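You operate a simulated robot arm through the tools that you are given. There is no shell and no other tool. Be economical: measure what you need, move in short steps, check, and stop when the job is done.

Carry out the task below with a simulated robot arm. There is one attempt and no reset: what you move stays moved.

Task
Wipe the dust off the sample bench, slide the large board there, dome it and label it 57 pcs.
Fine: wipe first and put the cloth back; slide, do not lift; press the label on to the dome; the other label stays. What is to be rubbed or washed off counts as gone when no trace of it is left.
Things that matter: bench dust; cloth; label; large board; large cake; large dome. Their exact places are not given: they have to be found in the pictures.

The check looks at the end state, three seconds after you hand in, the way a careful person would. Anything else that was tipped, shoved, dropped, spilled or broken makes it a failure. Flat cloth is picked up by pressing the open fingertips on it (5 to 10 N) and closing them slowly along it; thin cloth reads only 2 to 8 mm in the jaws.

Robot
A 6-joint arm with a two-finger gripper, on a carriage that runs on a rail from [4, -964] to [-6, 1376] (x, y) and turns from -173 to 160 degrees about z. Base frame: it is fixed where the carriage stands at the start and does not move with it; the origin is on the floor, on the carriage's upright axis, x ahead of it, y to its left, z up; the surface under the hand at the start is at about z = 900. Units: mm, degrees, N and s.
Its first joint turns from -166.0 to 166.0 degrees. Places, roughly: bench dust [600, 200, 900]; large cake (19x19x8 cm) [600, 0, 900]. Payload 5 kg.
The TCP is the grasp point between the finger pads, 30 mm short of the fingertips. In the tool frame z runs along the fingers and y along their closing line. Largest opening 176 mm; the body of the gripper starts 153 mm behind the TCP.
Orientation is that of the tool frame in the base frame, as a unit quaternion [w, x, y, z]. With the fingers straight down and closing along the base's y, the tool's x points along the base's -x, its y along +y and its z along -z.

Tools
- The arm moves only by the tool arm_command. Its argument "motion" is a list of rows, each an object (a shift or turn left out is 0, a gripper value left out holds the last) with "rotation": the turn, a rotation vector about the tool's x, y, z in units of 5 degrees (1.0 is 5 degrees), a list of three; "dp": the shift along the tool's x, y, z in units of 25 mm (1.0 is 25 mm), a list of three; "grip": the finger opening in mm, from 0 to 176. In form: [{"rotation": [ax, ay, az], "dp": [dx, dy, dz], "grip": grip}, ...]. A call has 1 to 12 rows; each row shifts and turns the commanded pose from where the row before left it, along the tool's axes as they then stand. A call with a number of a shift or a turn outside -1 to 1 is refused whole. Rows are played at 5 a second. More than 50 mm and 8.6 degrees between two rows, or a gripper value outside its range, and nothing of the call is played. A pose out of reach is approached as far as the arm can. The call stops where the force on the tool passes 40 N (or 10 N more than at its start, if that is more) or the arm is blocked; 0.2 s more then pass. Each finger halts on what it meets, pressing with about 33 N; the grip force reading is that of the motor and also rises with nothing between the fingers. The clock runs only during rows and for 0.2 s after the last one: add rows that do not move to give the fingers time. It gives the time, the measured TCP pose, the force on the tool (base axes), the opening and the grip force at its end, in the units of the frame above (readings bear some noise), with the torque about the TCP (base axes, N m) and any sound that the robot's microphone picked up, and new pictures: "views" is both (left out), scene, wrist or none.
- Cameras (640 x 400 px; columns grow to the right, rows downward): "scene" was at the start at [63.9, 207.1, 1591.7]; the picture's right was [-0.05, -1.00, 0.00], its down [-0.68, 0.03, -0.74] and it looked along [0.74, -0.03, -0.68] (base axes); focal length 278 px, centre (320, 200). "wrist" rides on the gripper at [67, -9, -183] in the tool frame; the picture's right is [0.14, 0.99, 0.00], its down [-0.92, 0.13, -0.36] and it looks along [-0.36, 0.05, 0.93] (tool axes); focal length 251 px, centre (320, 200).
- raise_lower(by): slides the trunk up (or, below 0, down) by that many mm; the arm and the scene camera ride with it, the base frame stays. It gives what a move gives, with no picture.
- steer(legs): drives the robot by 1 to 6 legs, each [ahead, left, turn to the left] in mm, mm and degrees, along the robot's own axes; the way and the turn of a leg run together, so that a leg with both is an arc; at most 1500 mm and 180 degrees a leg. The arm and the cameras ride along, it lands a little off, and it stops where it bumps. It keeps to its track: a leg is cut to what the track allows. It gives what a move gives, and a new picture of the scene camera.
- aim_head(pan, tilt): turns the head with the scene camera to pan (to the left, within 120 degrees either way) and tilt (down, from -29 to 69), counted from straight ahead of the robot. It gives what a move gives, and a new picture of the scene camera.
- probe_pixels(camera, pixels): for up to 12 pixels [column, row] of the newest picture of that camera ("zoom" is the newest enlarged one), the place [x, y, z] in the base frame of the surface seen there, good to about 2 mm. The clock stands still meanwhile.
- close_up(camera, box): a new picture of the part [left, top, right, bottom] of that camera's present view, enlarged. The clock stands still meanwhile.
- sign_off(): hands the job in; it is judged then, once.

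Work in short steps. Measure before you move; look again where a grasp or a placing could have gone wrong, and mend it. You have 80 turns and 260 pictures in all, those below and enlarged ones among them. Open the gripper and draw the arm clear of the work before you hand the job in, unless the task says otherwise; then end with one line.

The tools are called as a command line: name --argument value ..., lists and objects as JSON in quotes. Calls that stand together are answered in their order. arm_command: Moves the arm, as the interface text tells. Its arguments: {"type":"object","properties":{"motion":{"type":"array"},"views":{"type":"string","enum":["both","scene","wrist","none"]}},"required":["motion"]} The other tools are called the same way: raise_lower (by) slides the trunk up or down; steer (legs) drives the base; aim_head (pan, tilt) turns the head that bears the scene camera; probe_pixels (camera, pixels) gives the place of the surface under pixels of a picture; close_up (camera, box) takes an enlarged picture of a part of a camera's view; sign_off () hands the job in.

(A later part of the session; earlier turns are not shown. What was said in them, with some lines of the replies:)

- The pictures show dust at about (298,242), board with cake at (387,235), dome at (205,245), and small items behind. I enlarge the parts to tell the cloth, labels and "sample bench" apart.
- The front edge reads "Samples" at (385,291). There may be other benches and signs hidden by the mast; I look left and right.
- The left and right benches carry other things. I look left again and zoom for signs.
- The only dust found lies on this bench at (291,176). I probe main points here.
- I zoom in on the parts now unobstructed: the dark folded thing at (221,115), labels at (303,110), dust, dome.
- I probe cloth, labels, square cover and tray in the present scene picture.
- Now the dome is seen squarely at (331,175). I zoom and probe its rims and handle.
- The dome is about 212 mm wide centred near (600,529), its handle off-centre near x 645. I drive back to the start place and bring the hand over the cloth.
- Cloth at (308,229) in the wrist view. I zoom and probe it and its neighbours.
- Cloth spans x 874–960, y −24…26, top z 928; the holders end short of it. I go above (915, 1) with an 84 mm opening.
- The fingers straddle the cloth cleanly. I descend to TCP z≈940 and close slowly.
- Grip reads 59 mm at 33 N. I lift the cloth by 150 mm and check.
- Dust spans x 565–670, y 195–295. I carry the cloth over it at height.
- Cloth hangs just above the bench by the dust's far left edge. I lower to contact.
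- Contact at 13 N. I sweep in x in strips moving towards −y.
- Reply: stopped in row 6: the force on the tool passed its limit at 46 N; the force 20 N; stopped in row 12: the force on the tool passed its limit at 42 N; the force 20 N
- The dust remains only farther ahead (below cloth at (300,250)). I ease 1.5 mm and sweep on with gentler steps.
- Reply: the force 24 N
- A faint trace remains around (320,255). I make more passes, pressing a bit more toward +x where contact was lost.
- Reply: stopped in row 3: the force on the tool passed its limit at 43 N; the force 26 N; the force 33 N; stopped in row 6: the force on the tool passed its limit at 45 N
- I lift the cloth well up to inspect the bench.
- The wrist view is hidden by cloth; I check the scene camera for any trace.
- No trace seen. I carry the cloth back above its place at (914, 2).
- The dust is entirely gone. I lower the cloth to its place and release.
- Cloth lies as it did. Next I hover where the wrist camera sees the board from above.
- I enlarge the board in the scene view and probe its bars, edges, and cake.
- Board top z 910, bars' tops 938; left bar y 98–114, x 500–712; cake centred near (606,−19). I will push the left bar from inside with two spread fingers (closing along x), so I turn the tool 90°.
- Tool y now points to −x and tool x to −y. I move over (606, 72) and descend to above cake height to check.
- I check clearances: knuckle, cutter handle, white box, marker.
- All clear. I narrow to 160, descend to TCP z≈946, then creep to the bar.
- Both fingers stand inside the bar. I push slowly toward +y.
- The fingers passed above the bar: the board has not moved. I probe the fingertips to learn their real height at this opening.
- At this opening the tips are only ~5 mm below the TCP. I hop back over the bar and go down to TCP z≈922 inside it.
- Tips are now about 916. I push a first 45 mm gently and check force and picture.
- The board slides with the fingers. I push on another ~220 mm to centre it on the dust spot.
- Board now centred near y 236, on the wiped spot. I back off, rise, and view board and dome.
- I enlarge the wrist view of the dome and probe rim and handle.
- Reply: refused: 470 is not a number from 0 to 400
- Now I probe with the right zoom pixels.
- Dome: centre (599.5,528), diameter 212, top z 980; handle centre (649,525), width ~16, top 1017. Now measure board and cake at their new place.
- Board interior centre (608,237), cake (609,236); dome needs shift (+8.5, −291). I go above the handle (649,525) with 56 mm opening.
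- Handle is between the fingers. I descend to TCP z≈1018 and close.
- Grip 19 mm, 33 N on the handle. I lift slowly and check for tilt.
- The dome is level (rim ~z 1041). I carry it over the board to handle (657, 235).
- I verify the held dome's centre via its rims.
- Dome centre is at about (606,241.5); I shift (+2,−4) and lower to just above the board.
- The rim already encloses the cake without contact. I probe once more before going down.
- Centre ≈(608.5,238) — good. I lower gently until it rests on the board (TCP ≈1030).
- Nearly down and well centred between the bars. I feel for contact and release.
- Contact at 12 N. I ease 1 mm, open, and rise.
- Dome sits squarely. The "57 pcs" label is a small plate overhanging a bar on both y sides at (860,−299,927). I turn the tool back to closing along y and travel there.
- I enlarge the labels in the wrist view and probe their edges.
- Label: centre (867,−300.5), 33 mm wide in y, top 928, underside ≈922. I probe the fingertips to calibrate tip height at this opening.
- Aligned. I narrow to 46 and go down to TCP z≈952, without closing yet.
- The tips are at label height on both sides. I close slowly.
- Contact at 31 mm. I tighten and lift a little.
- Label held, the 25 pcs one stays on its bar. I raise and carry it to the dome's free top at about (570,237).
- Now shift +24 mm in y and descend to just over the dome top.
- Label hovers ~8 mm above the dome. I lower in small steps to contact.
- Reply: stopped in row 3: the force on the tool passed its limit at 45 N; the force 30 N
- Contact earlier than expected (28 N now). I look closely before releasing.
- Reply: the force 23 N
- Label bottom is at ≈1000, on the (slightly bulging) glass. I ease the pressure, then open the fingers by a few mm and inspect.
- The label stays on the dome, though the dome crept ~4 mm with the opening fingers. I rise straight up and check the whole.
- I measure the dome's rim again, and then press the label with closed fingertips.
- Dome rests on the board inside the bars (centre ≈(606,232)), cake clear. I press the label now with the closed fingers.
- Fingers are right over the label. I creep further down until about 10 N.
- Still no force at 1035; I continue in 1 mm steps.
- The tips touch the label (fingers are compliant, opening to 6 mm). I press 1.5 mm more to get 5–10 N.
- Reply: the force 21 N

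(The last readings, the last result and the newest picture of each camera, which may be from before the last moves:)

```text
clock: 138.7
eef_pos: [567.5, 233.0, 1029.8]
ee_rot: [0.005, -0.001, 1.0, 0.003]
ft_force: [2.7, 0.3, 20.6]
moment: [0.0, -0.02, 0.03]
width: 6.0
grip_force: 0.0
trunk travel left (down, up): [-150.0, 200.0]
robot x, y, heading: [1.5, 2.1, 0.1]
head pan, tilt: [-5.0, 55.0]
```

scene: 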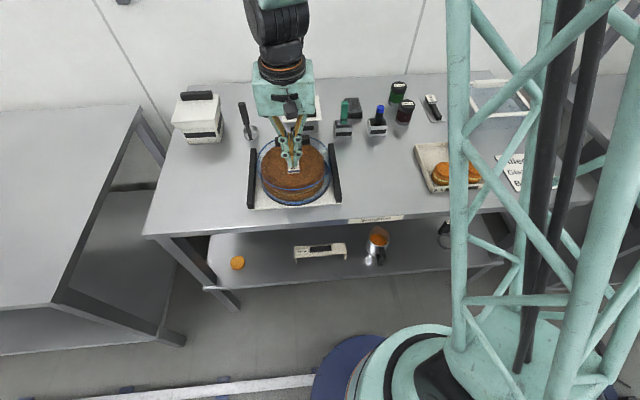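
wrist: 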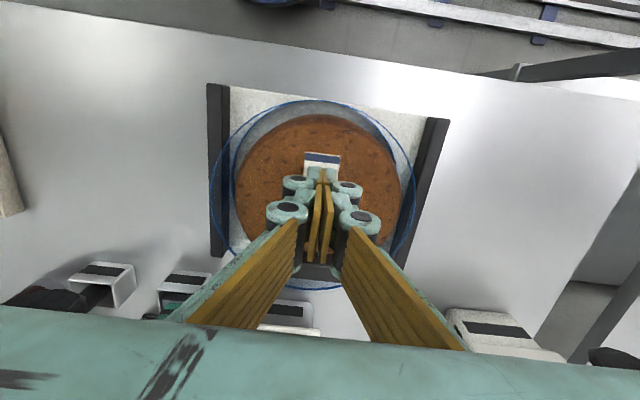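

20.6 N pressed on the label. I hold, then rise straight up and retract.

arm_command --motion '[{}, {}, {"dp": [0, 0, -0.1]}, {"dp": [0, 0, -0.5]}, {"dp": [0, 0, -1]}, {"dp": [0, 0, -1]}, {"dp": [0, 0, -1]}, {"dp": [0, 0, -1]}, {"dp": [0, 0, -1]}, {"dp": [0, 0, -1]}, {"dp": [0, 0, -1], "grip": 80}, {}]'

close_up --camera "scene" --box '[230, 120, 360, 220]'

close_up --camera "scene" --box '[330, 70, 530, 200]'

```text
clock: 141.3
eef_pos: [565.4, 230.8, 1216.9]
ee_rot: [0.003, -0.001, 1.0, 0.002]
ft_force: [-0.2, -0.9, -0.7]
moment: [0.04, -0.06, 0.0]
width: 79.9
grip_force: 0.1
trunk travel left (down, up): [-150.0, 200.0]
robot x, y, heading: [-3.0, 1.2, 0.3]
head pan, tilt: [-5.0, 55.0]
```

scene: 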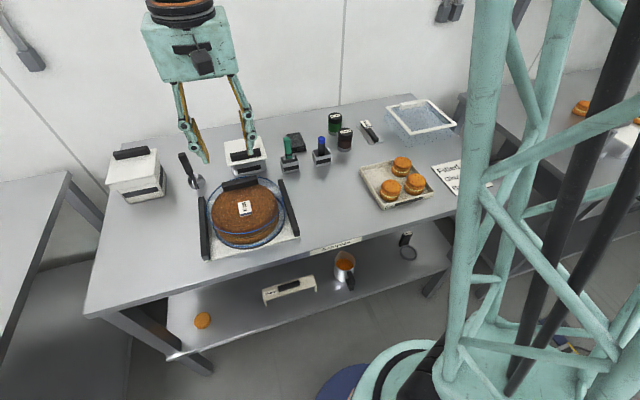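
wrist: 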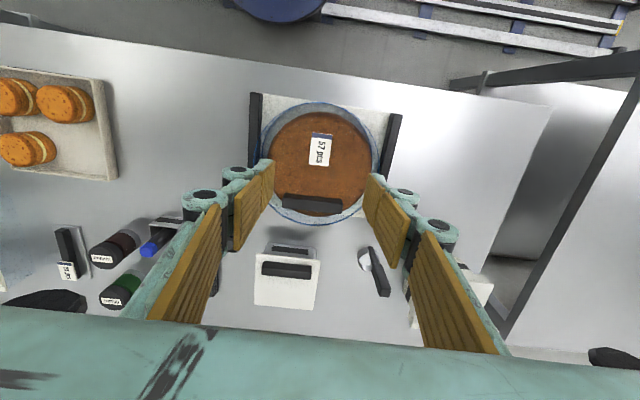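

```text
4.00 times, centred on (295, 170) of scene
```

zoom: 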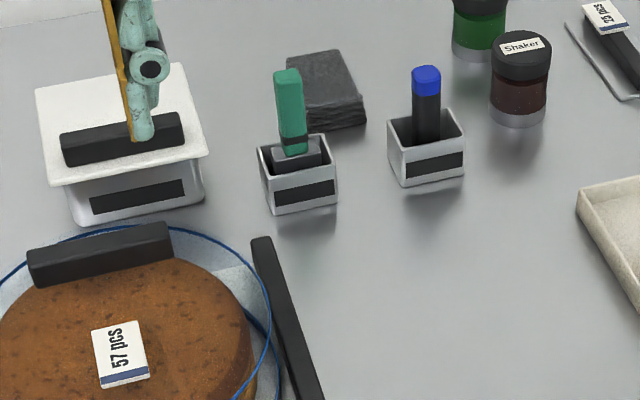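

```text
3.08 times, centred on (430, 135) of scene
```

zoom: 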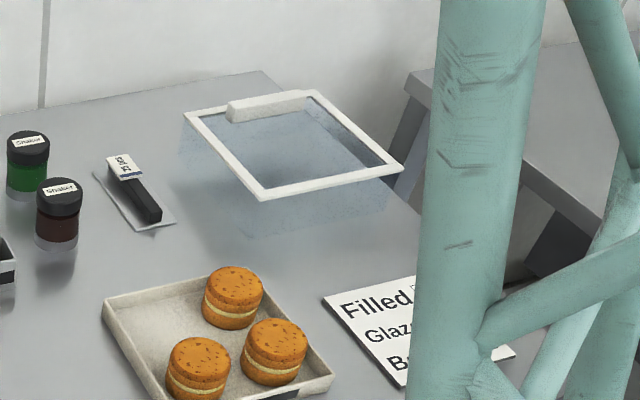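

The scene camera's view seems to have shifted, but all is in order: label on the dome, "25 pcs" on its bar. One close look at dome and bench from the wrist camera.

close_up --camera "wrist" --box '[220, 80, 430, 240]'

close_up --camera "scene" --box '[90, 130, 310, 290]'

```text
2.50 times, centred on (325, 160) of wrist
```

zoom: 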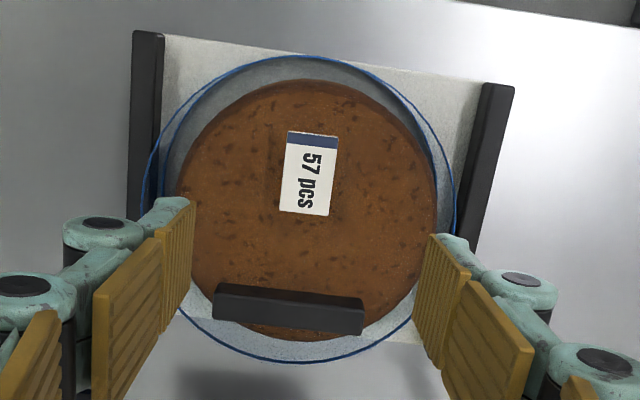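

```text
2.50 times, centred on (200, 210) of scene
```

zoom: 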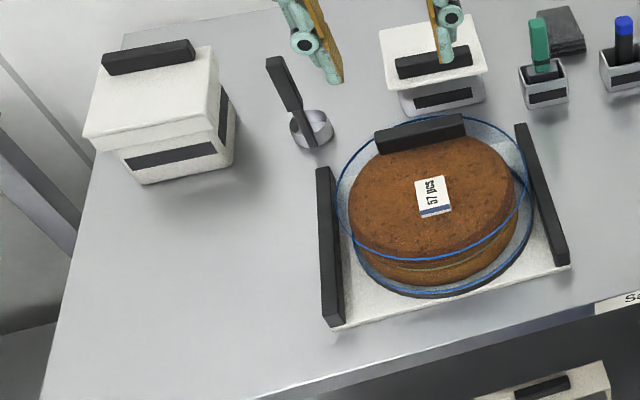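

The dust is gone, cloth back, board slid, dome and label in place; the hand is open and clear. I hand in.

sign_off

```text
The job is handed in.
```

I wiped the dust off the sample bench and put the cloth back. I then slid the large board onto the wiped spot, domed the large cake and pressed the "57 pcs" label on to the dome; the "25 pcs" label stayed in place.
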